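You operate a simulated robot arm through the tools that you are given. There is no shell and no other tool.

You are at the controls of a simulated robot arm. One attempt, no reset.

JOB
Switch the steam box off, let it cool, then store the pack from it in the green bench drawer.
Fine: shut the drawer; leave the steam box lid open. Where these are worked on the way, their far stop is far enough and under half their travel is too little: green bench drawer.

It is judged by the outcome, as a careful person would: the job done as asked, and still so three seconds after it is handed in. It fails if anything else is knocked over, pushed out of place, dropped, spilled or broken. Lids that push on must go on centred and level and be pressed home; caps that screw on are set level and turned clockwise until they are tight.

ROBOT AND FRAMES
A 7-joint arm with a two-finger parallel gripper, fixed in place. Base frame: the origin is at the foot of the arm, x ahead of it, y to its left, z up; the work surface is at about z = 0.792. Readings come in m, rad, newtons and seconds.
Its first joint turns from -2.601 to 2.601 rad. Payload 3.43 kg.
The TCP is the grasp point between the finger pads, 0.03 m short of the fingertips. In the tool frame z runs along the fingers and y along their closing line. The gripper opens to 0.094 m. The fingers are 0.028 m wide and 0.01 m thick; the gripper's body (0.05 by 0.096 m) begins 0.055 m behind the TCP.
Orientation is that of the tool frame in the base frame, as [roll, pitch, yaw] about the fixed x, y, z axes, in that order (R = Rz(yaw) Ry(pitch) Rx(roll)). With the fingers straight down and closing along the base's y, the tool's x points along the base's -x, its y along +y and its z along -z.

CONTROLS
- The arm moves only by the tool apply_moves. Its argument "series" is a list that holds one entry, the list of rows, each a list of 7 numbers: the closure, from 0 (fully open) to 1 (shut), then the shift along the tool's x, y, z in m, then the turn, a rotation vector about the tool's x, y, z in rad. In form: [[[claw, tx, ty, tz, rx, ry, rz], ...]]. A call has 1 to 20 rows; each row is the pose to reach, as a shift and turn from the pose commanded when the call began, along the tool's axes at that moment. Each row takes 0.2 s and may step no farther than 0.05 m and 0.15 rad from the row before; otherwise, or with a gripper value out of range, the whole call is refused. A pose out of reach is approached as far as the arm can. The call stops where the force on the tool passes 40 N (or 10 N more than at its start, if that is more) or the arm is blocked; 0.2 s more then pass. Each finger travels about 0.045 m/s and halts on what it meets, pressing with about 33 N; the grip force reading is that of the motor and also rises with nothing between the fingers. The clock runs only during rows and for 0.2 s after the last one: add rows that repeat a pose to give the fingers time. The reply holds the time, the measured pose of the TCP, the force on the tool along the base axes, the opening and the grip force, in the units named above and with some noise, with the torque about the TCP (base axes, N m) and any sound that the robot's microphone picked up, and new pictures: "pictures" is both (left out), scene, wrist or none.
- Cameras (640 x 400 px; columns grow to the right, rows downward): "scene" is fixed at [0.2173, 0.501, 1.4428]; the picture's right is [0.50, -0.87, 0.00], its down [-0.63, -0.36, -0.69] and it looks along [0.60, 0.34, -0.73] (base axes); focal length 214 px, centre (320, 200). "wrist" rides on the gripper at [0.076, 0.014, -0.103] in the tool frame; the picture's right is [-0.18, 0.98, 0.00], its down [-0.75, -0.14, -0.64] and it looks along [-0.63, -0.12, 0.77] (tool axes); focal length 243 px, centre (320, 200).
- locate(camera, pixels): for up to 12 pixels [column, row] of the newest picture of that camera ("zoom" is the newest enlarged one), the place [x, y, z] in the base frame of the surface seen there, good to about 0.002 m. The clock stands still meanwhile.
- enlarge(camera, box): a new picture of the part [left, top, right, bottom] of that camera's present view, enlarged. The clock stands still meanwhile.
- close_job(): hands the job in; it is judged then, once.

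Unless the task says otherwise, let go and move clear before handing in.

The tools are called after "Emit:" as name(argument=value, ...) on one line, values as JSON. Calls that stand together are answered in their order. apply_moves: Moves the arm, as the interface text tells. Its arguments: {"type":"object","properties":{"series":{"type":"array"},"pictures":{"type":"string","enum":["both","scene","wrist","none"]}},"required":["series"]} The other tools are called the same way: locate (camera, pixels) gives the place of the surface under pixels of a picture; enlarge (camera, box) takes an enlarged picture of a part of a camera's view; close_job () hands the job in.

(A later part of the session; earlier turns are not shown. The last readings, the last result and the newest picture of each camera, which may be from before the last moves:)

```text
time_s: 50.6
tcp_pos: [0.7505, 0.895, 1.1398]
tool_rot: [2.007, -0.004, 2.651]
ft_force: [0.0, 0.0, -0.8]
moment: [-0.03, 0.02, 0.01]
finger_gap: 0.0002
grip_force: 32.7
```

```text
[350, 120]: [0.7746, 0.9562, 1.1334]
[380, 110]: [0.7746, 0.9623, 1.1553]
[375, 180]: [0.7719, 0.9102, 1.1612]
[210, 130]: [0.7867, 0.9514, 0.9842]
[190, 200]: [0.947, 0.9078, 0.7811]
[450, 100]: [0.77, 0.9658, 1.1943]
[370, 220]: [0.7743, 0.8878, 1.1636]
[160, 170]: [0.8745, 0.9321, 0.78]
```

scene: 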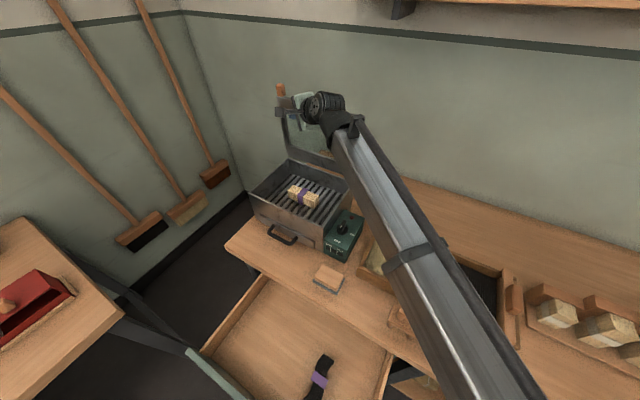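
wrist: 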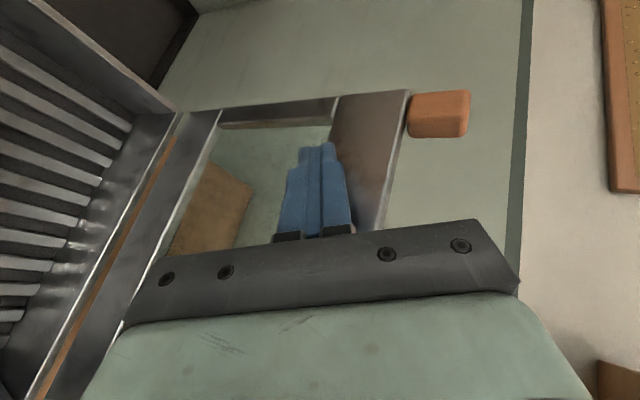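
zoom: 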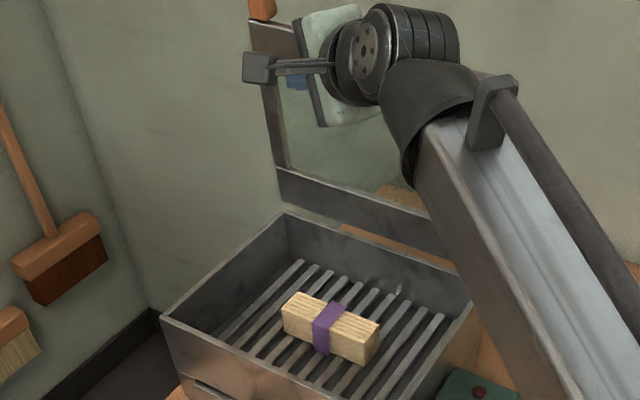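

Lid is at ~86°. Push gently further past vertical.

Emit:
apply_moves(series=[[[1, -0.0115, -0.0015, -0.002, 0, 0, 0], [1, -0.023, -0.0029, -0.0039, 0, 0, 0], [1, -0.0345, -0.0043, -0.0058, 0, 0, 0], [1, -0.046, -0.0058, -0.0078, 0, 0, 0], [1, -0.046, -0.0058, -0.0078, 0, 0, 0]]])

Emit:
locate(camera="wrist", pixels=[[350, 120], [380, 110], [375, 180], [210, 130], [370, 220], [450, 100]])

```text
time_s: 51.8
tcp_pos: [0.7859, 0.8654, 1.1376]
tool_rot: [2.006, -0.004, 2.651]
ft_force: [-1.0, 0.3, 0.7]
moment: [0.0, 0.02, -0.01]
finger_gap: 0.0
grip_force: 33.2
```

scene: 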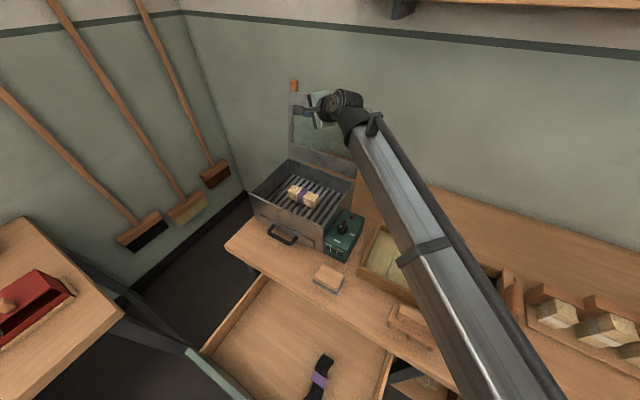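
wrist: 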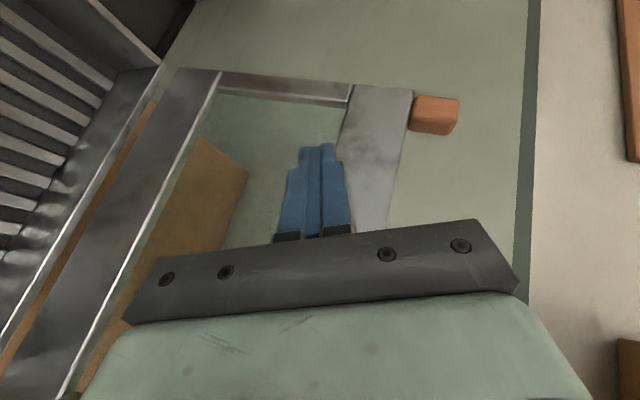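

```text
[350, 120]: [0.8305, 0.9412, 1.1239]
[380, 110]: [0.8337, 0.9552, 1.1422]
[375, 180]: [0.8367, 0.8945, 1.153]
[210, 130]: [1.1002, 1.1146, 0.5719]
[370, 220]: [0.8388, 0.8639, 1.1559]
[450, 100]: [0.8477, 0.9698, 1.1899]
```

The lid has gone over to ~104° and stands free of the finger. I'll retreat and look at the pack.

Emit:
apply_moves(series=[[[1, 0.0103, -0.0052, -0.0349, 0, 0, 0], [1, 0.0205, -0.0103, -0.0698, 0, 0, 0], [1, 0.0308, -0.0155, -0.1047, 0, 0, 0], [1, 0.0411, -0.0207, -0.1396, 0, 0, 0], [1, 0.0513, -0.0258, -0.1745, 0, 0, 0], [1, 0.0616, -0.031, -0.2094, 0, 0, 0], [1, 0.0616, -0.031, -0.2094, 0, 0, 0]]])

Emit:
enlarge(camera="scene", box=[240, 70, 380, 270])

Emit:
enlarge(camera="scene", box=[270, 170, 340, 220])

```text
time_s: 53.4
tcp_pos: [0.6371, 0.7163, 1.1989]
tool_rot: [2.008, -0.005, 2.651]
ft_force: [-1.0, 0.8, -1.4]
moment: [-0.04, 0.01, -0.01]
finger_gap: 0.0
grip_force: 32.7
```

scene: 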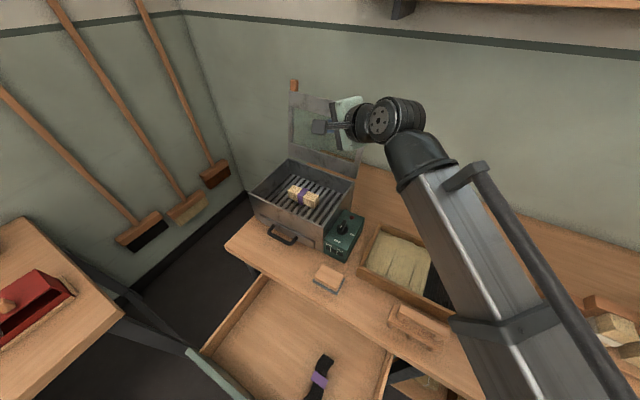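
wrist: 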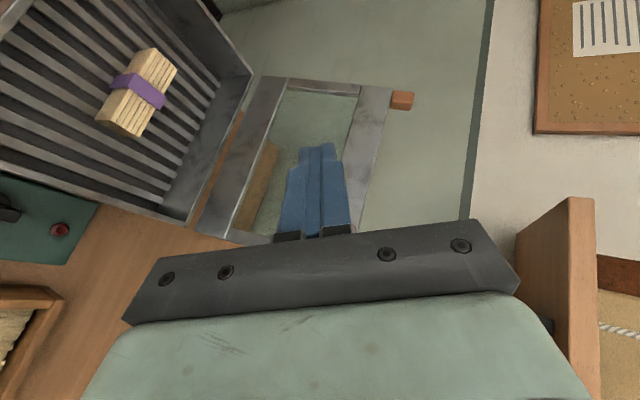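

```text
2.00 times, centred on (310, 170) of scene
```

zoom: 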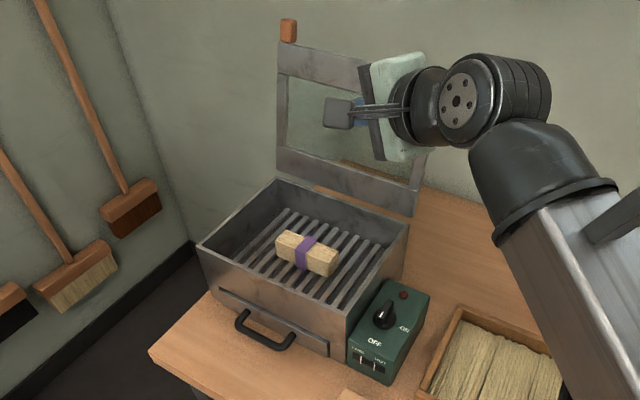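

```text
8.00 times, centred on (305, 195) of scene
```

zoom: 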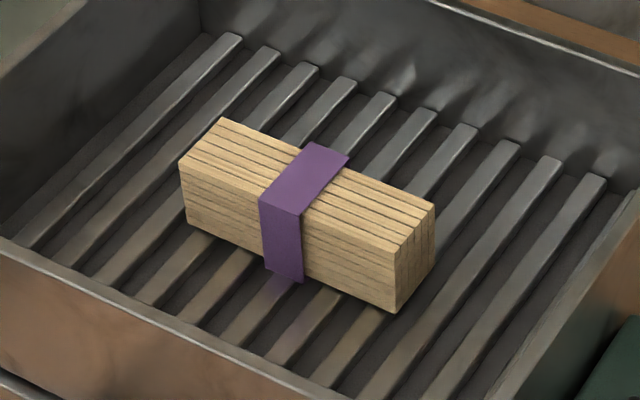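

The lid stands open and the pack is clearly visible. I'll measure the pack's corners.

Emit:
locate(camera="zoom", pixels=[[224, 123], [185, 160], [398, 240], [430, 206], [310, 180], [395, 300], [190, 215], [433, 260], [285, 270], [180, 120], [330, 230], [250, 180]])

Emit:
locate(camera="scene", pixels=[[292, 160], [355, 183], [320, 222], [250, 190], [300, 130], [345, 150], [294, 87], [318, 362], [322, 380], [330, 355], [270, 320], [350, 340]])

```text
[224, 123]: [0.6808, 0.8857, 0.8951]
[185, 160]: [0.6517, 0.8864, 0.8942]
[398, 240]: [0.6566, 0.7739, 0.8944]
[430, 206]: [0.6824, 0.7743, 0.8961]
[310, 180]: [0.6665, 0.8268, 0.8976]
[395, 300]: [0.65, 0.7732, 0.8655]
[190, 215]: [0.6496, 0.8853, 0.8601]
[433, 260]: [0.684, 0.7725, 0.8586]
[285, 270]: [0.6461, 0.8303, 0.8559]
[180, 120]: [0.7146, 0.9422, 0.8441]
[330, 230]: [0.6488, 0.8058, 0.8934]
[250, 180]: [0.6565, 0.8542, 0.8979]
```

```text
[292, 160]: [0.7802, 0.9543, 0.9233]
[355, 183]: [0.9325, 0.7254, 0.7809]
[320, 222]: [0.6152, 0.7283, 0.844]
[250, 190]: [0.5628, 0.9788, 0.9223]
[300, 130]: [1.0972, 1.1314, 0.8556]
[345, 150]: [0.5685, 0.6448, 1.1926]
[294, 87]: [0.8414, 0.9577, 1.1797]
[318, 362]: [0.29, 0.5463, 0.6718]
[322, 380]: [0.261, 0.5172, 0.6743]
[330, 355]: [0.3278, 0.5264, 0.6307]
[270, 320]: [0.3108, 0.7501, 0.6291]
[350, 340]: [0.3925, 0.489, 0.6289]
```

Pack: x 0.648–0.685, y 0.773–0.887, z 0.852–0.8955, axis-aligned. I'll bring the tool to pointing down first, then yaw so fingers close along x.

Emit:
apply_moves(series=[[[0.8, 0, 0, 0, 0.1417, 0, 0], [0.5, 0, 0, 0, 0.2834, 0, 0], [0.3, 0, 0, 0, 0.4251, 0, 0], [0.3, 0, 0, 0, 0.5668, 0, 0], [0.3, 0, 0, 0, 0.7085, 0, 0], [0.3, 0, 0, 0, 0.8502, 0, 0], [0.3, 0, 0, 0, 0.9919, 0, 0], [0.3, 0, 0, 0, 1.1336, 0, 0], [0.3, 0, 0, 0, 1.1336, 0, 0]]], pictures="none")

Emit:
apply_moves(series=[[[0.3, 0, 0, 0, 0, 0, 0.135], [0.3, 0, 0, 0, 0, 0, 0.27], [0.3, 0, 0, 0, 0, 0, 0.405], [0.3, 0, 0, 0, 0, 0, 0.54], [0.3, 0, 0, 0, 0, 0, 0.675], [0.3, 0, 0, 0, 0, 0, 0.81], [0.3, 0, 0, 0, 0, 0, 0.945], [0.3, 0, 0, 0, 0, 0, 1.08], [0.3, 0, 0, 0, 0, 0, 1.08]]])

```text
time_s: 55.4
tcp_pos: [0.6353, 0.7155, 1.1995]
tool_rot: [3.141, -0.002, 2.652]
ft_force: [-0.8, 0.2, 0.1]
moment: [-0.02, 0.01, 0.0]
finger_gap: 0.0658
grip_force: 0.0
```

```text
time_s: 57.4
tcp_pos: [0.6356, 0.7135, 1.1975]
tool_rot: [-3.139, -0.002, 1.569]
ft_force: [0.3, 1.7, -0.4]
moment: [-0.01, 0.02, 0.01]
finger_gap: 0.0659
grip_force: 0.1
```

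scene: 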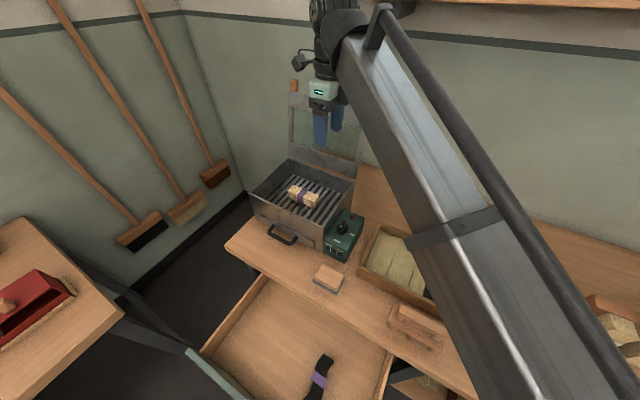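
wrist: 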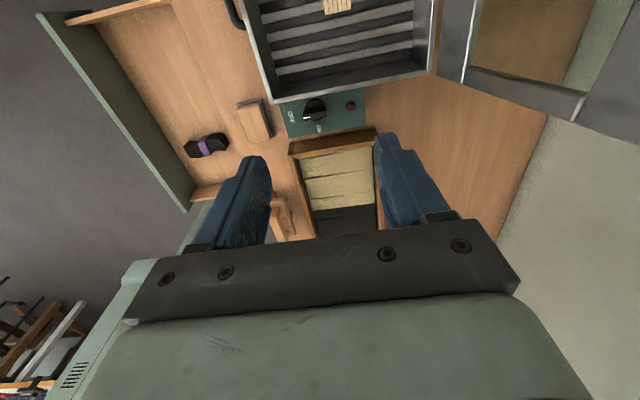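

Fingers now close along x. Lean 40° toward +y while moving above the pack.

Emit:
apply_moves(series=[[[0.3, 0.0145, 0.0052, 0.0247, 0, 0.1163, 0], [0.3, 0.029, 0.0103, 0.0493, 0, 0.2327, 0], [0.3, 0.0435, 0.0155, 0.074, 0, 0.349, 0], [0.3, 0.058, 0.0207, 0.0987, 0, 0.4653, 0], [0.3, 0.0725, 0.0258, 0.1233, 0, 0.5817, 0], [0.3, 0.087, 0.031, 0.148, 0, 0.698, 0], [0.3, 0.087, 0.031, 0.148, 0, 0.698, 0]]])

Emit:
enlarge(camera="scene", box=[240, 120, 380, 240])

```text
time_s: 59.0
tcp_pos: [0.665, 0.8042, 1.0508]
tool_rot: [-3.139, -0.704, 1.568]
ft_force: [-0.8, -0.4, -0.8]
moment: [-0.01, 0.0, -0.03]
finger_gap: 0.0657
grip_force: 0.1
```

scene: 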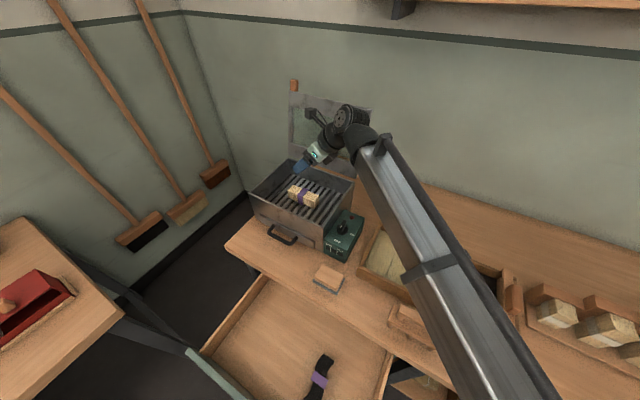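
wrist: 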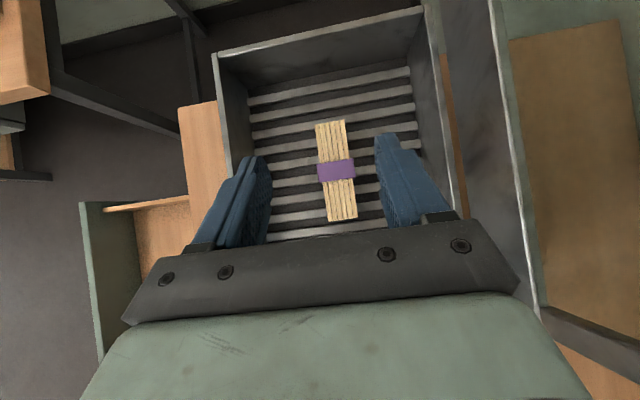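

```text
3.33 times, centred on (310, 180) of scene
```

zoom: 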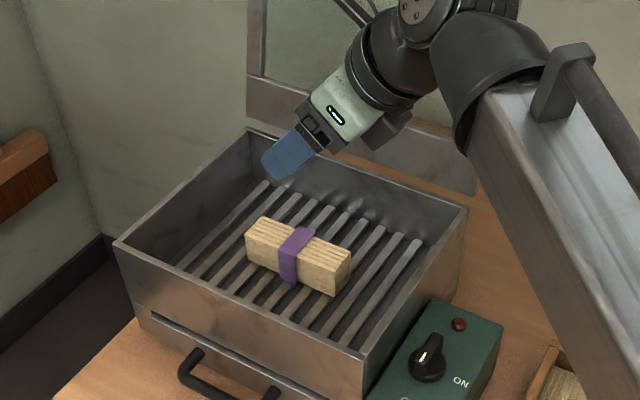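

Well aligned over the pack. Before descending 16 cm I'll check the forearm height to be sure it clears the box wall and knob.

Emit:
locate(camera="scene", pixels=[[360, 170], [380, 190], [400, 225], [430, 290], [470, 350], [500, 390], [365, 150], [340, 140], [355, 165], [390, 180]])

```text
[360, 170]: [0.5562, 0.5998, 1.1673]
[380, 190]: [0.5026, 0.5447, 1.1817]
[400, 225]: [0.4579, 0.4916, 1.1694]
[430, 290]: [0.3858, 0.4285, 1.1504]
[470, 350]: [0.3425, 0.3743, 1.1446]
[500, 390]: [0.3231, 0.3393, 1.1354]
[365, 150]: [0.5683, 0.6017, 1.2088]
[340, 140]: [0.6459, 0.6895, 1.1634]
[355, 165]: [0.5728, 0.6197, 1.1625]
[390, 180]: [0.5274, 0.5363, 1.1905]
```

The forearm top is about z 1.17 and would come uncomfortably close to the knob after a 16 cm drop, so I'll reduce the lean to ~25° to keep the wrist higher, and descend to 1.0 first.

Emit:
apply_moves(series=[[[0.3, -0.008, 0.0005, 0.015, 0, -0.131, 0], [0.3, -0.016, 0.001, 0.03, 0, -0.262, 0], [0.3, -0.0239, 0.0015, 0.0453, 0, -0.262, 0], [0.3, -0.0239, 0.0015, 0.0453, 0, -0.262, 0]]])

Emit:
locate(camera="scene", pixels=[[360, 170], [380, 190], [400, 225], [430, 290], [470, 350], [350, 150], [355, 165], [390, 180]])

```text
time_s: 60.0
tcp_pos: [0.6673, 0.8139, 1.0007]
tool_rot: [-3.14, -0.438, 1.571]
ft_force: [1.2, 0.8, -0.2]
moment: [-0.02, -0.02, 0.02]
finger_gap: 0.0656
grip_force: 0.1
```

scene: 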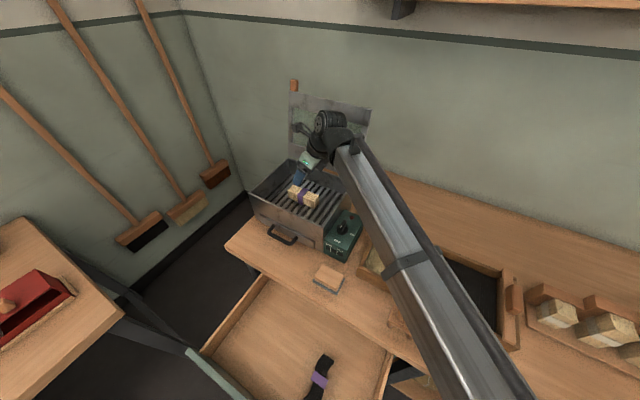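
wrist: 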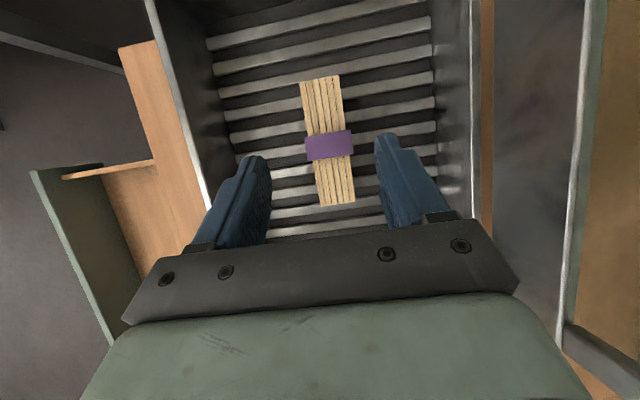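

```text
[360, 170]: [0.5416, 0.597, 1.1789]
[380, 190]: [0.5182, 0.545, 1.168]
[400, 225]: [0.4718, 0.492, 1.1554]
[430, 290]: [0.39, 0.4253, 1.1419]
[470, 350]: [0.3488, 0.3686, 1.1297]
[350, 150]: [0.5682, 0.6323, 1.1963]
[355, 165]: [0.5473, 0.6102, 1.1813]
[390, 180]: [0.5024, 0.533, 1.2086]
```

Good clearance now. Descend to the grasp height z≈0.890, watching for contact.

Emit:
apply_moves(series=[[[0.3, -0.0138, 0, 0.0302, 0, 0, 0], [0.3, -0.0253, 0, 0.0553, 0, 0, 0], [0.3, -0.0345, 0, 0.0754, 0, 0, 0], [0.3, -0.0414, 0, 0.0905, 0, 0, 0], [0.3, -0.046, 0, 0.1005, 0, 0, 0], [0.3, -0.046, 0, 0.1005, 0, 0, 0]]])

Emit:
enlarge(camera="scene", box=[250, 120, 390, 260])

```text
time_s: 61.4
tcp_pos: [0.6667, 0.8133, 0.8895]
tool_rot: [-3.14, -0.439, 1.571]
ft_force: [-0.1, 0.5, -0.2]
moment: [-0.02, 0.01, -0.03]
finger_gap: 0.066
grip_force: 0.0
```

scene: 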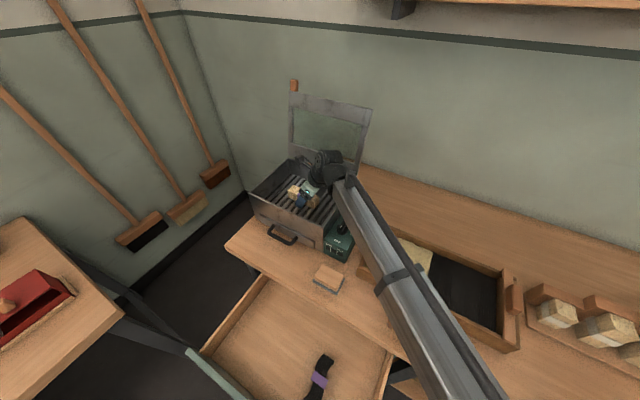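
wrist: 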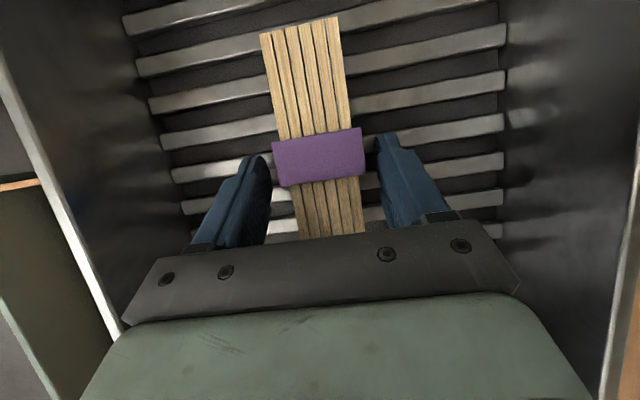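

```text
2.86 times, centred on (320, 190) of scene
```

zoom: 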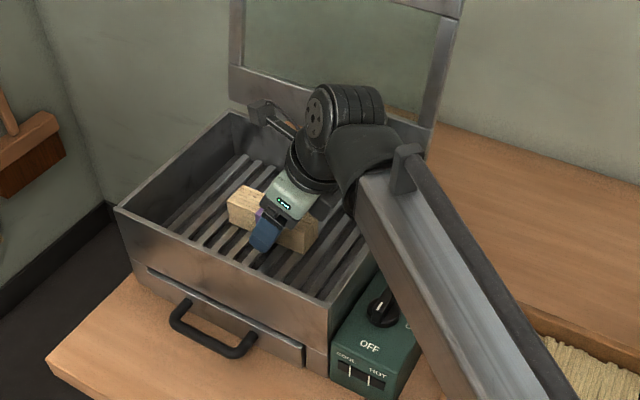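

Fingers straddle the pack at mid-length with no contact. Closing the grip.

Emit:
apply_moves(series=[[[0.6, 0, 0, 0, 0, 0, 0], [1, 0, 0, 0, 0, 0, 0], [1, 0, 0, 0, 0, 0, 0], [1, 0, 0, 0, 0, 0, 0]]], pictures="wrist")

```text
time_s: 62.4
tcp_pos: [0.6676, 0.8145, 0.8896]
tool_rot: [-3.141, -0.439, 1.569]
ft_force: [-0.6, -0.8, -0.3]
moment: [-0.01, 0.02, -0.01]
finger_gap: 0.0536
grip_force: 32.8
```

wrist: 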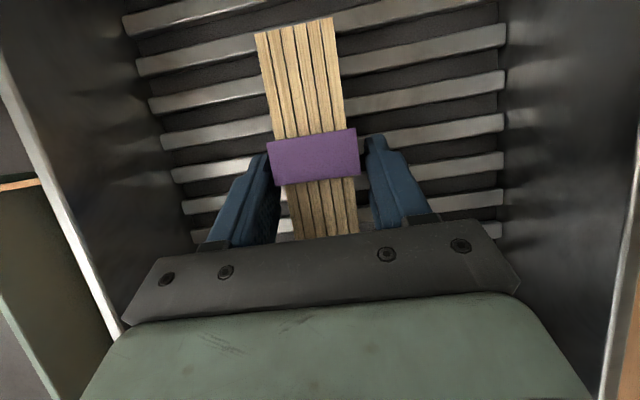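

The gap stopped at 0.0536 though I measured ~0.037 width; I'll look closely before lifting.

Emit:
enlarge(camera="wrist", box=[200, 100, 420, 240])

Emit:
locate(camera="zoom", pixels=[[195, 140], [460, 110], [220, 200], [440, 200], [180, 170], [490, 150], [310, 160], [260, 300], [450, 290], [170, 260], [520, 270]])

Emit:
enlarge(camera="scene", box=[280, 160, 350, 220])

```text
2.86 times, centred on (310, 170) of wrist
```

zoom: 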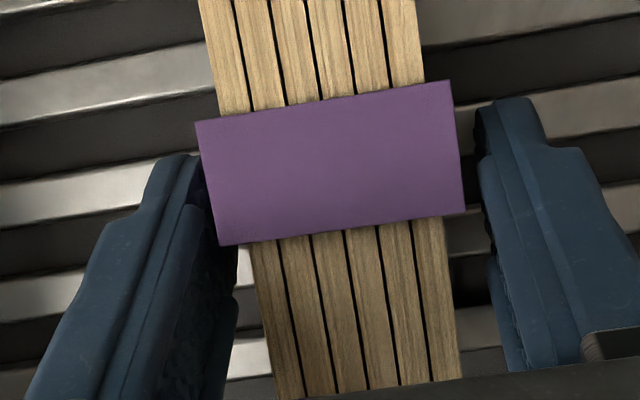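

```text
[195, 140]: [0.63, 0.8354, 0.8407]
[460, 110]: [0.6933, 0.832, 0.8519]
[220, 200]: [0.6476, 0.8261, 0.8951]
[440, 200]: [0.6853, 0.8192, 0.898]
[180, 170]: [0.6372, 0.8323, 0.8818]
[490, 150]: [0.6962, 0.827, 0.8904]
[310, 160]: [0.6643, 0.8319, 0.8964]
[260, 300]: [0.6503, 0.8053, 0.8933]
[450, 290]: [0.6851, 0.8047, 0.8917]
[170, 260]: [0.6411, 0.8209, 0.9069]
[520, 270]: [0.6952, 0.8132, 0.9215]
```

```text
6.67 times, centred on (315, 190) of scene
```

zoom: 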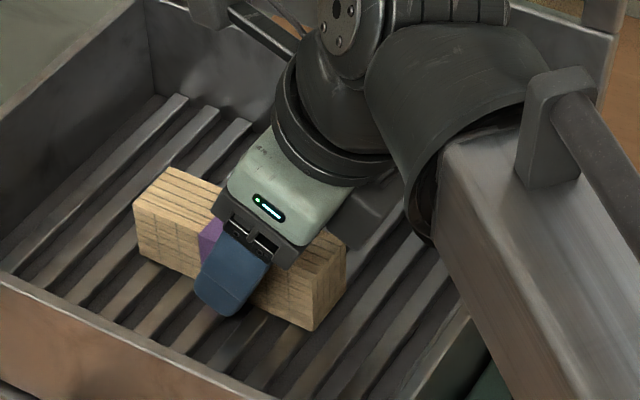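

The right finger still shows a gap to the band in the picture. I'll hold the close command longer and see if the gap changes.

Emit:
apply_moves(series=[[[1, 0, 0, 0, 0, 0, 0], [1, 0, 0, 0, 0, 0, 0], [1, 0, 0, 0, 0, 0, 0], [1, 0, 0, 0, 0, 0, 0]]], pictures="wrist")

Emit:
enlarge(camera="wrist", box=[200, 100, 420, 240])

```text
time_s: 63.4
tcp_pos: [0.6675, 0.8134, 0.8896]
tool_rot: [-3.141, -0.44, 1.57]
ft_force: [0.7, 0.0, 0.4]
moment: [0.02, -0.03, 0.01]
finger_gap: 0.0535
grip_force: 33.0
```

wrist: 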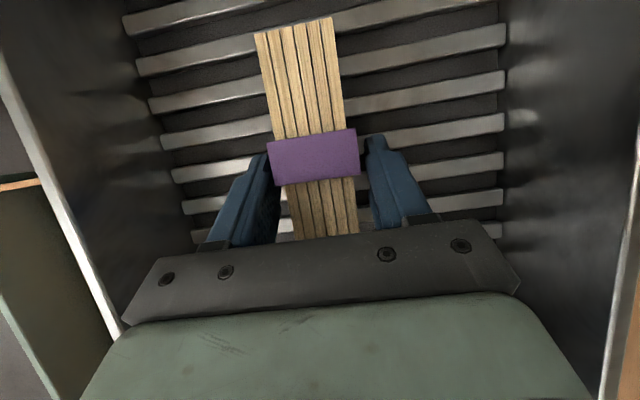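

```text
2.86 times, centred on (310, 170) of wrist
```

zoom: 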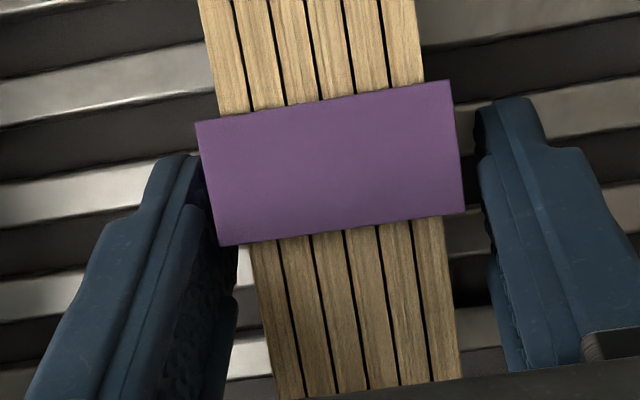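

The gap holds steady at 0.0535 with full motor force, so the fingers are bearing on something. I'll lift slightly (1.5 cm) and check whether the pack comes along.

Emit:
apply_moves(series=[[[1, 0.0021, 0, -0.0045, 0, 0, 0], [1, 0.0042, 0, -0.0091, 0, 0, 0], [1, 0.0064, 0, -0.0136, 0, 0, 0], [1, 0.0064, 0, -0.0136, 0, 0, 0]]])

Emit:
enlarge(camera="scene", box=[280, 160, 350, 220])

Emit:
enlarge(camera="wrist", box=[200, 0, 420, 240])

```text
time_s: 64.4
tcp_pos: [0.6669, 0.814, 0.9039]
tool_rot: [-3.139, -0.439, 1.57]
ft_force: [-0.2, -0.4, -0.9]
moment: [-0.03, 0.02, 0.0]
finger_gap: 0.0537
grip_force: 33.1
```

scene: 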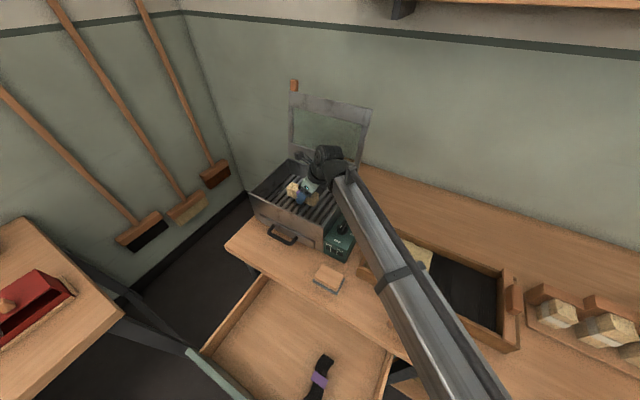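
wrist: 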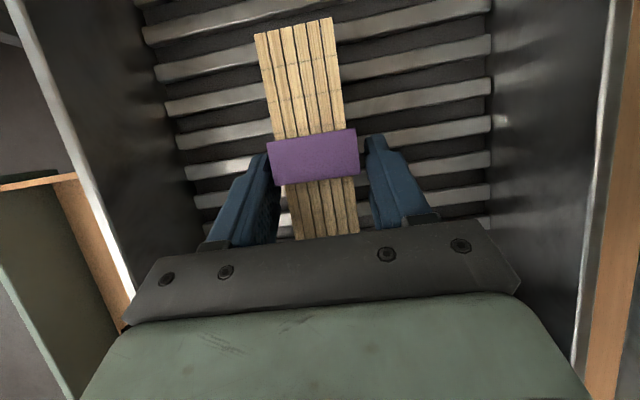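

```text
6.67 times, centred on (315, 190) of scene
```

zoom: 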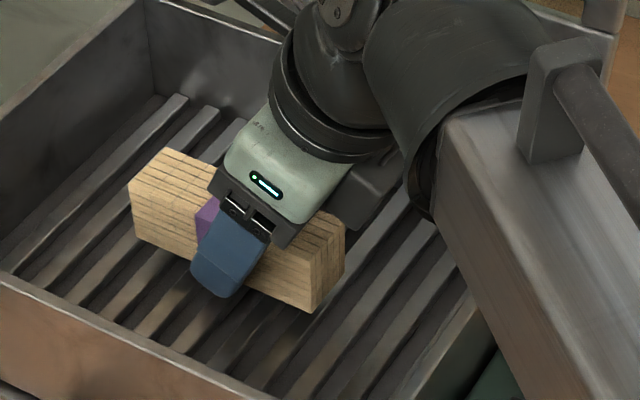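

```text
1.67 times, centred on (310, 120) of wrist
```

zoom: 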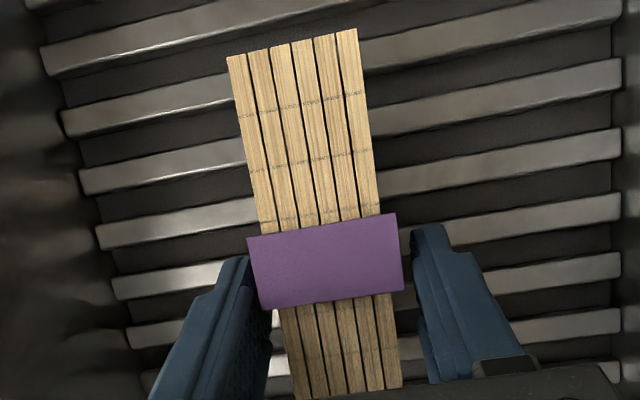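

The pack is lifted with the gripper and stays level. Raise it clear of the box, then I'll measure the drawer.

Emit:
apply_moves(series=[[[1, 0.0127, 0, -0.0272, 0, 0, 0], [1, 0.0276, 0, -0.0589, 0, 0, 0], [1, 0.0424, 0, -0.0906, 0, 0, 0], [1, 0.0573, 0, -0.1223, 0, 0, 0], [1, 0.0722, 0, -0.154, 0, 0, 0], [1, 0.0849, 0, -0.1812, 0, 0, 0], [1, 0.0849, 0, -0.1812, 0, 0, 0]]])

Emit:
enlarge(camera="scene", box=[180, 260, 420, 400])

Emit:
locate(camera="zoom", pixels=[[385, 265], [408, 285], [335, 390], [360, 395], [390, 340], [240, 70], [215, 60], [80, 260], [140, 180], [110, 290], [250, 300], [540, 260]])

```text
time_s: 66.0
tcp_pos: [0.6679, 0.8155, 1.1057]
tool_rot: [-3.138, -0.437, 1.57]
ft_force: [0.1, 0.1, 0.2]
moment: [-0.05, 0.01, -0.01]
finger_gap: 0.0538
grip_force: 32.5
```

scene: 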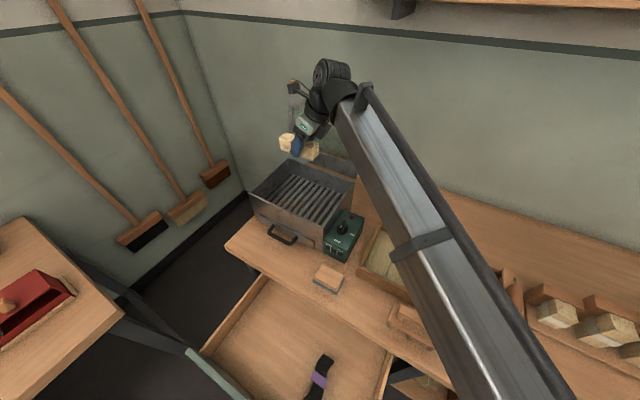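
wrist: 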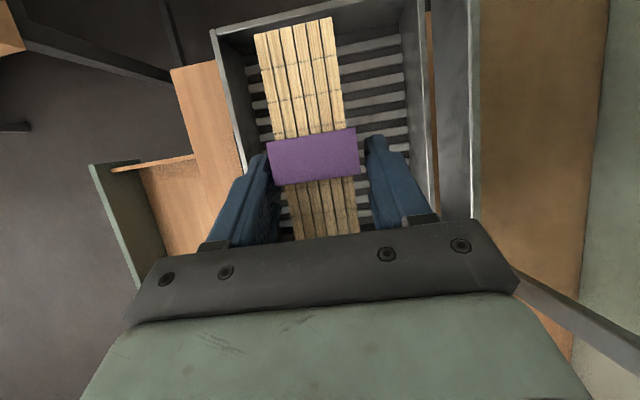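

```text
2.67 times, centred on (300, 330) of scene
```

zoom: 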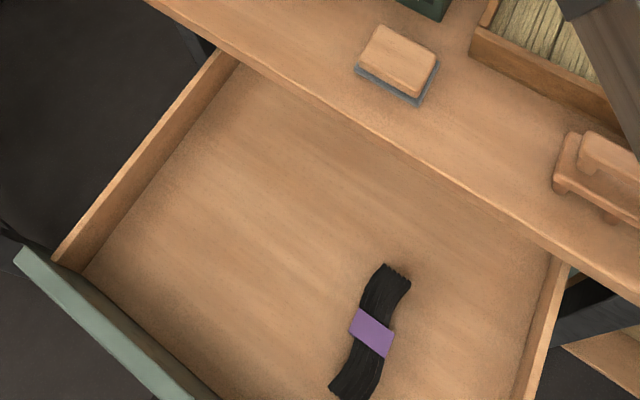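

```text
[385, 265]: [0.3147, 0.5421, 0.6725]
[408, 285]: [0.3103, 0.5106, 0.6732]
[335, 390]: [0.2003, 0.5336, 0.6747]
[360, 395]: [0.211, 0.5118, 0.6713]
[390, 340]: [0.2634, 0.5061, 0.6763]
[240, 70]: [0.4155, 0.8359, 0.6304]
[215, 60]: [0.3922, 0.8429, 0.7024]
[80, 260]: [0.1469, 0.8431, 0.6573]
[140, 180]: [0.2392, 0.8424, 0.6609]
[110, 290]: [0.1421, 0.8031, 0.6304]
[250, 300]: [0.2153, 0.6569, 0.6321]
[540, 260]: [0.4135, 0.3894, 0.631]
```

Drawer interior: x ~0.13–0.40, y 0.39–0.84, floor z 0.630; the dark pack sits at x 0.20–0.315, y 0.505–0.545. I'll carry the pack to above (0.27, 0.70).

Emit:
apply_moves(series=[[[1, -0.0098, -0.0332, -0.0046, 0, 0, 0], [1, -0.0197, -0.0663, -0.0092, 0, 0, 0], [1, -0.0296, -0.0995, -0.0138, 0, 0, 0], [1, -0.0394, -0.1327, -0.0184, 0, 0, 0], [1, -0.0492, -0.1658, -0.023, 0, 0, 0], [1, -0.0591, -0.199, -0.0277, 0, 0, 0], [1, -0.069, -0.2322, -0.0323, 0, 0, 0], [1, -0.0788, -0.2653, -0.0369, 0, 0, 0], [1, -0.0887, -0.2985, -0.0415, 0, 0, 0], [1, -0.0985, -0.3317, -0.0461, 0, 0, 0], [1, -0.1083, -0.3648, -0.0507, 0, 0, 0], [1, -0.1182, -0.398, -0.0553, 0, 0, 0], [1, -0.1182, -0.398, -0.0553, 0, 0, 0]]])

```text
time_s: 68.8
tcp_pos: [0.2694, 0.6848, 1.1059]
tool_rot: [-3.14, -0.439, 1.568]
ft_force: [0.6, -0.3, -1.1]
moment: [-0.01, -0.02, 0.0]
finger_gap: 0.0538
grip_force: 33.1
```

scene: 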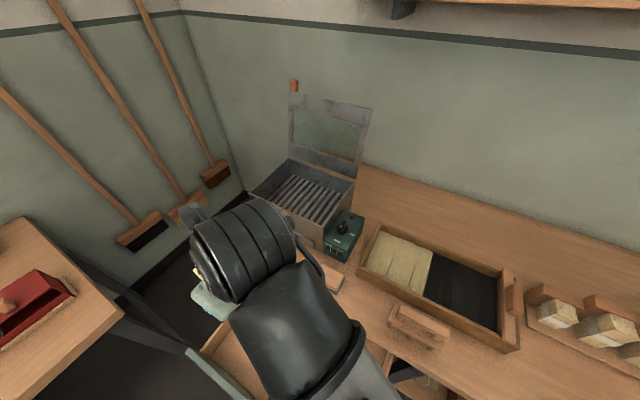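
wrist: 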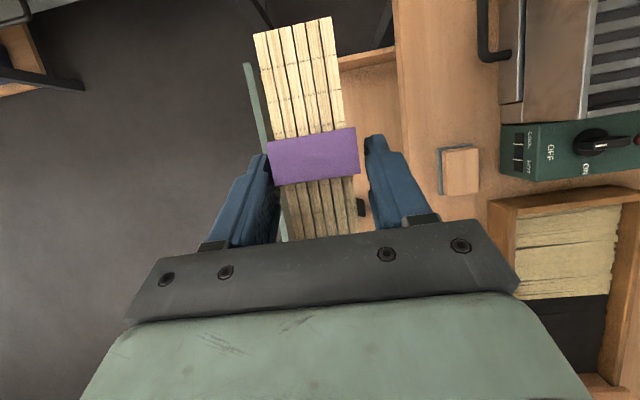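

Over the drawer, pack still secure. Descend to z≈0.73 in the drawer.

Emit:
apply_moves(series=[[[1, -0.0163, 0, 0.0349, 0, 0, 0], [1, -0.0327, 0, 0.0697, 0, 0, 0], [1, -0.049, 0, 0.1046, 0, 0, 0], [1, -0.0653, 0, 0.1395, 0, 0, 0], [1, -0.0816, 0, 0.1743, 0, 0, 0], [1, -0.098, 0, 0.2092, 0, 0, 0], [1, -0.1143, 0, 0.2441, 0, 0, 0], [1, -0.1306, 0, 0.2789, 0, 0, 0], [1, -0.1469, 0, 0.3138, 0, 0, 0], [1, -0.159, 0, 0.3397, 0, 0, 0], [1, -0.159, 0, 0.3397, 0, 0, 0]]])

Emit:
enlarge(camera="scene", box=[180, 260, 420, 400])

```text
time_s: 71.2
tcp_pos: [0.2696, 0.6842, 0.7305]
tool_rot: [-3.139, -0.44, 1.57]
ft_force: [0.4, -0.6, -1.0]
moment: [-0.05, 0.01, 0.01]
finger_gap: 0.0539
grip_force: 33.0
```

scene: 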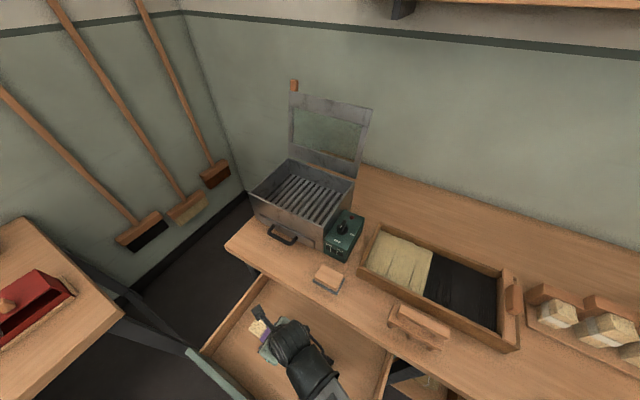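
wrist: 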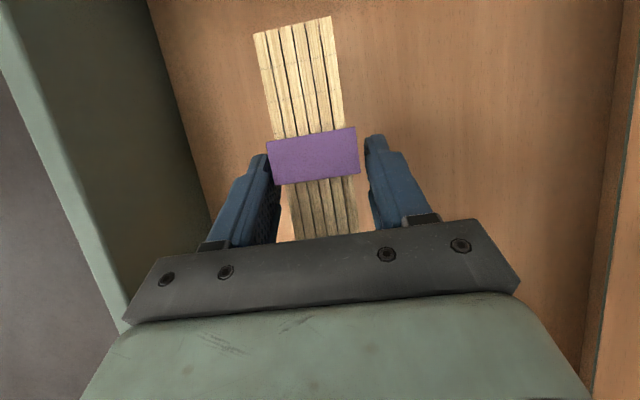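

```text
2.67 times, centred on (300, 330) of scene
```

zoom: 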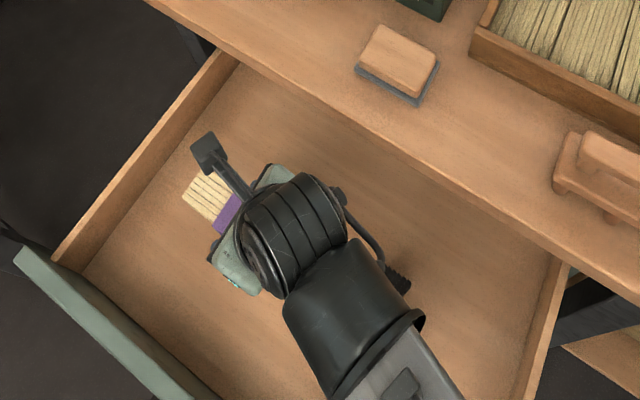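

Clear in the drawer. I'll lower the last 6 cm slowly until the pack is about on the floor.

Emit:
apply_moves(series=[[[1, -0.0106, 0, 0.0226, 0, 0, 0], [1, -0.0191, 0, 0.0407, 0, 0, 0], [1, -0.0229, 0, 0.0489, 0, 0, 0], [1, -0.0246, 0, 0.0525, 0, 0, 0], [1, -0.0252, 0, 0.0538, 0, 0, 0], [1, -0.0256, 0, 0.0547, 0, 0, 0], [1, -0.0256, 0, 0.0547, 0, 0, 0]]])

Emit:
locate(camera="wrist", pixels=[[300, 80], [290, 50], [315, 155], [370, 60], [230, 80]])

```text
time_s: 72.8
tcp_pos: [0.269, 0.6841, 0.6697]
tool_rot: [-3.139, -0.44, 1.57]
ft_force: [-0.3, 0.1, -1.2]
moment: [-0.01, 0.01, 0.0]
finger_gap: 0.0539
grip_force: 33.0
```

scene: 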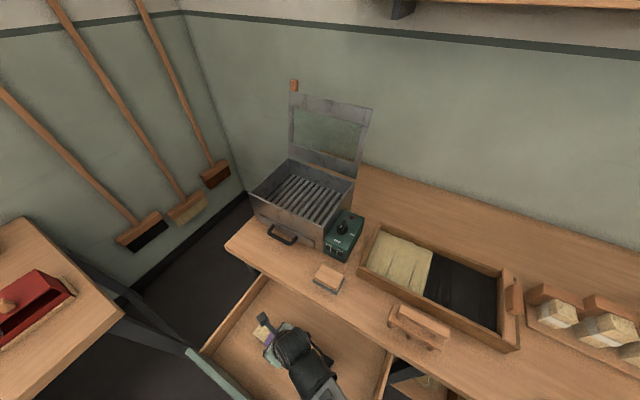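
wrist: 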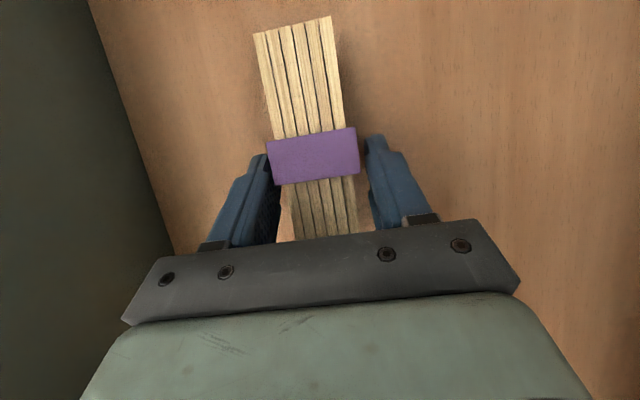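

```text
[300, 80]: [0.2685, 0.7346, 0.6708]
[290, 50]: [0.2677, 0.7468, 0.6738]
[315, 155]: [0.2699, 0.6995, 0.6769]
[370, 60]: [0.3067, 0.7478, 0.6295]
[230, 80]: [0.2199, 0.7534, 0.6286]
```

Pack top reads ≈0.673 with no floor contact yet; lower another 3 mm with force watching.

Emit:
apply_moves(series=[[[1, -0.0004, 0, 0.0009, 0, 0, 0], [1, -0.0008, 0, 0.0018, 0, 0, 0], [1, -0.0013, 0, 0.0027, 0, 0, 0], [1, -0.0013, 0, 0.0027, 0, 0, 0]]], pictures="none")

```text
time_s: 73.8
tcp_pos: [0.2688, 0.684, 0.6676]
tool_rot: [-3.139, -0.439, 1.568]
ft_force: [-1.1, 0.2, 0.1]
moment: [0.06, 0.02, 0.05]
finger_gap: 0.0537
grip_force: 33.0
```

Essentially on the floor. Open the fingers and look.

Emit:
apply_moves(series=[[[0.3, 0, 0, 0, 0, 0, 0], [0.1, 0, 0, 0, 0, 0, 0], [0.1, 0, 0, 0, 0, 0, 0], [0.1, 0, 0, 0, 0, 0, 0]]])

Emit:
locate(camera="wrist", pixels=[[300, 80], [290, 50], [315, 155], [370, 60], [230, 80]])

```text
time_s: 74.8
tcp_pos: [0.2687, 0.6847, 0.667]
tool_rot: [-3.14, -0.44, 1.57]
ft_force: [-0.4, -0.3, 0.0]
moment: [-0.01, 0.01, 0.0]
finger_gap: 0.0849
grip_force: 0.1
```

scene: 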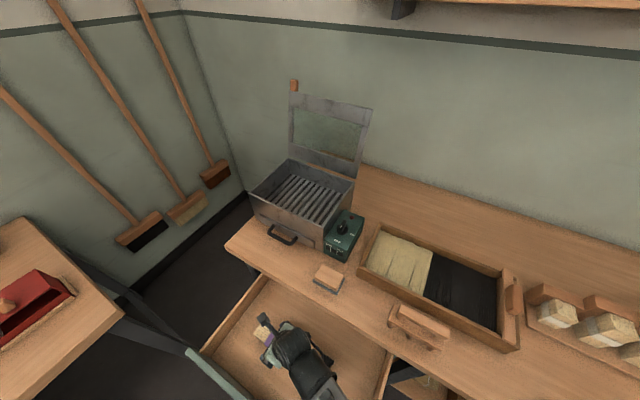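
wrist: 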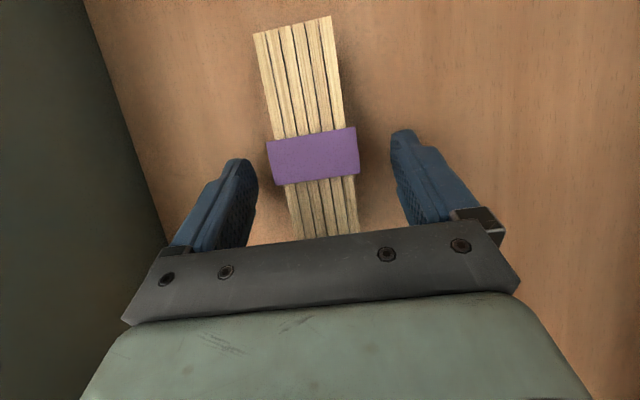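

```text
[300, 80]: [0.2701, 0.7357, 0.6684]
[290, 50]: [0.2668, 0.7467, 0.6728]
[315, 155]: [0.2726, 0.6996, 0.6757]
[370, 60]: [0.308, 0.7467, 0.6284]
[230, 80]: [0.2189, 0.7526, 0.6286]
```

Pack released and lying flat at z≈0.673 top. I'll rise straight out of the drawer.

Emit:
apply_moves(series=[[[0.1, 0.0085, 0, -0.0181, 0, 0, 0], [0.1, 0.021, 0, -0.0449, 0, 0, 0], [0.1, 0.038, 0, -0.0813, 0, 0, 0], [0.1, 0.0551, 0, -0.1178, 0, 0, 0], [0.1, 0.0722, 0, -0.1544, 0, 0, 0], [0.3, 0.0893, 0, -0.191, 0, 0, 0], [0.6, 0.1064, 0, -0.2275, 0, 0, 0], [1, 0.1235, 0, -0.2641, 0, 0, 0], [1, 0.141, 0, -0.3015, 0, 0, 0], [1, 0.141, 0, -0.3015, 0, 0, 0]]])

Emit:
enlarge(camera="scene", box=[180, 260, 420, 400])

```text
time_s: 77.0
tcp_pos: [0.2711, 0.6824, 1.0008]
tool_rot: [-3.139, -0.439, 1.569]
ft_force: [0.4, 0.1, -0.4]
moment: [-0.01, 0.03, 0.01]
finger_gap: 0.0
grip_force: 16.0
```

scene: 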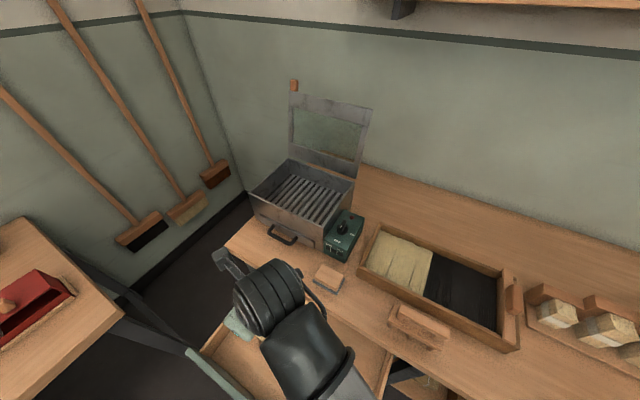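
wrist: 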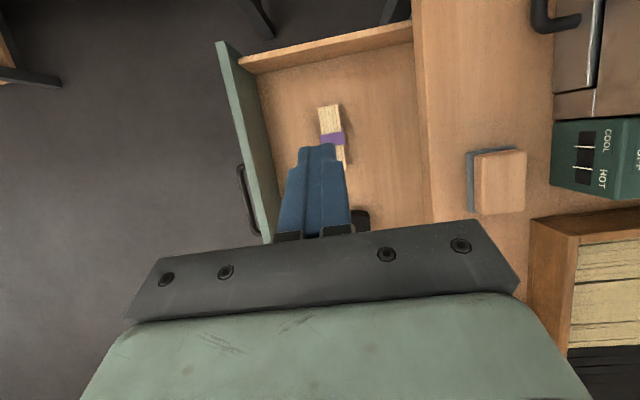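

```text
2.67 times, centred on (300, 330) of scene
```

zoom: 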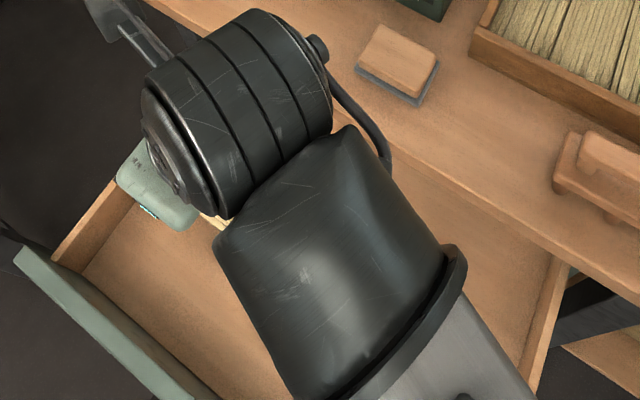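

Pack rests in the drawer at wrist (330,125). Now measure the drawer front's position for shutting it.

Emit:
locate(camera="wrist", pixels=[[228, 70], [235, 100], [245, 140], [260, 200], [242, 185], [330, 125], [332, 145], [340, 160], [250, 90], [270, 170]])

Emit:
apply_moves(series=[[[1, -0.01, 0, 0, 0, -0.1463, 0], [1, -0.02, 0, 0, 0, -0.2927, 0], [1, -0.035, 0, 0.005, 0, -0.439, 0], [1, -0.05, 0, 0.01, 0, -0.439, 0], [1, -0.05, 0, 0.01, 0, -0.439, 0]]], pictures="none")

```text
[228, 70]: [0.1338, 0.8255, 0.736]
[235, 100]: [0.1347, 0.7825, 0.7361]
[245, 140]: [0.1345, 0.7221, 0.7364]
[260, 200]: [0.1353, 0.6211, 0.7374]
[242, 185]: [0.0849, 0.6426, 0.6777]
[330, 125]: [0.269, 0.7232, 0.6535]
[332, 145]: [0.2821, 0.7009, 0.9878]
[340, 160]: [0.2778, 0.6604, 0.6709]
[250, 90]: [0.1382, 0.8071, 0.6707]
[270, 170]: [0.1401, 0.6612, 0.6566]
```

```text
time_s: 78.2
tcp_pos: [0.2702, 0.6434, 0.9703]
tool_rot: [-3.14, 0.001, 1.57]
ft_force: [-0.5, -0.6, 0.6]
moment: [0.01, 0.0, 0.01]
finger_gap: 0.0
grip_force: 33.2
```

Front panel: outer face x≈0.119, top z 0.7365. Tilt the tool 50° toward +x for pushing.

Emit:
apply_moves(series=[[[1, -0.005, -0.01, 0, -0.1455, 0, 0], [1, -0.01, -0.02, 0, -0.291, 0, 0], [1, -0.015, -0.03, 0, -0.4365, 0, 0], [1, -0.02, -0.04, 0, -0.582, 0, 0], [1, -0.025, -0.05, 0, -0.7275, 0, 0], [1, -0.03, -0.06, 0, -0.873, 0, 0], [1, -0.03, -0.06, 0, -0.873, 0, 0]]])

```text
time_s: 79.8
tcp_pos: [0.2101, 0.6119, 0.9717]
tool_rot: [2.269, 0.001, 1.571]
ft_force: [-0.6, -0.7, -0.6]
moment: [0.0, -0.01, 0.02]
finger_gap: 0.0002
grip_force: 33.2
```

scene: 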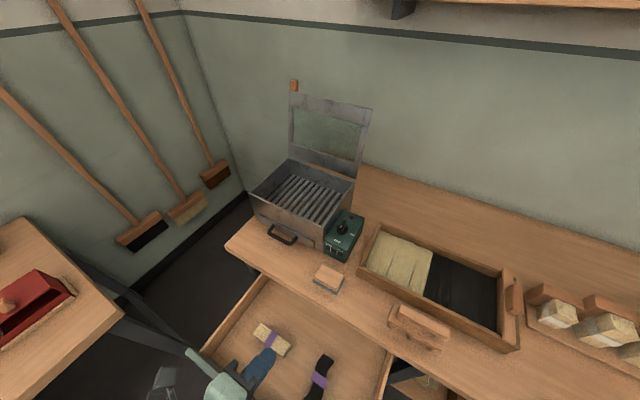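
wrist: 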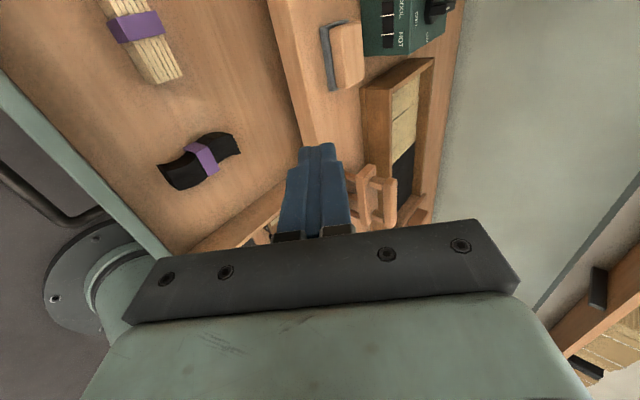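

The pack and dark one both lie neatly in the drawer. Move down in front of the drawer face, staying low.

Emit:
apply_moves(series=[[[1, 0, -0.0372, -0.008, 0, 0, 0], [1, 0, -0.0743, -0.0159, 0, 0, 0], [1, 0, -0.1115, -0.0239, 0, 0, 0], [1, 0, -0.1439, -0.0228, 0, 0, 0], [1, 0, -0.1763, -0.0217, 0, 0, 0], [1, 0, -0.2087, -0.0207, 0, 0, 0], [1, 0, -0.2411, -0.0196, 0, 0, 0], [1, 0, -0.2668, 0.0019, 0, 0, 0], [1, 0, -0.2924, 0.0235, 0, 0, 0], [1, 0, -0.2924, 0.0235, 0, 0, 0]]])

```text
time_s: 82.0
tcp_pos: [0.1646, 0.6362, 0.8568]
tool_rot: [2.327, 0.124, 1.69]
ft_force: [0.0, 0.1, -0.5]
moment: [0.01, 0.04, 0.01]
finger_gap: 0.0001
grip_force: 32.8
out of reach, approached as far as the arm can: row 1, 2, 3, 4, 5, 6, 7, 8, 9, 10
```

scene: 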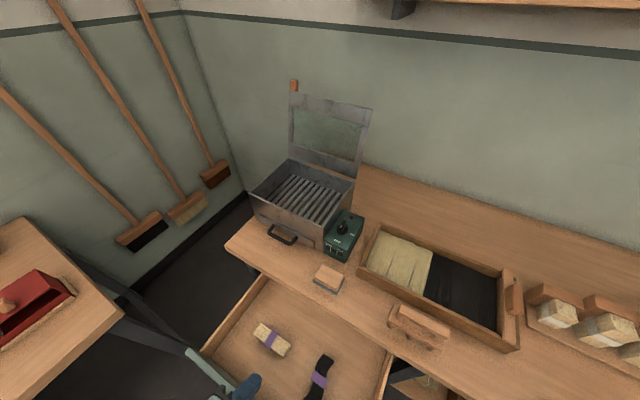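
wrist: 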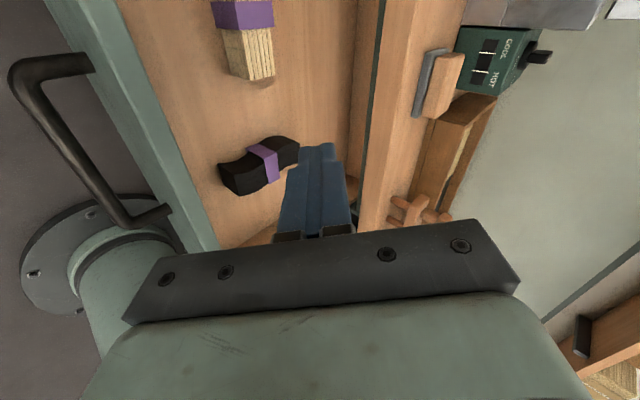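

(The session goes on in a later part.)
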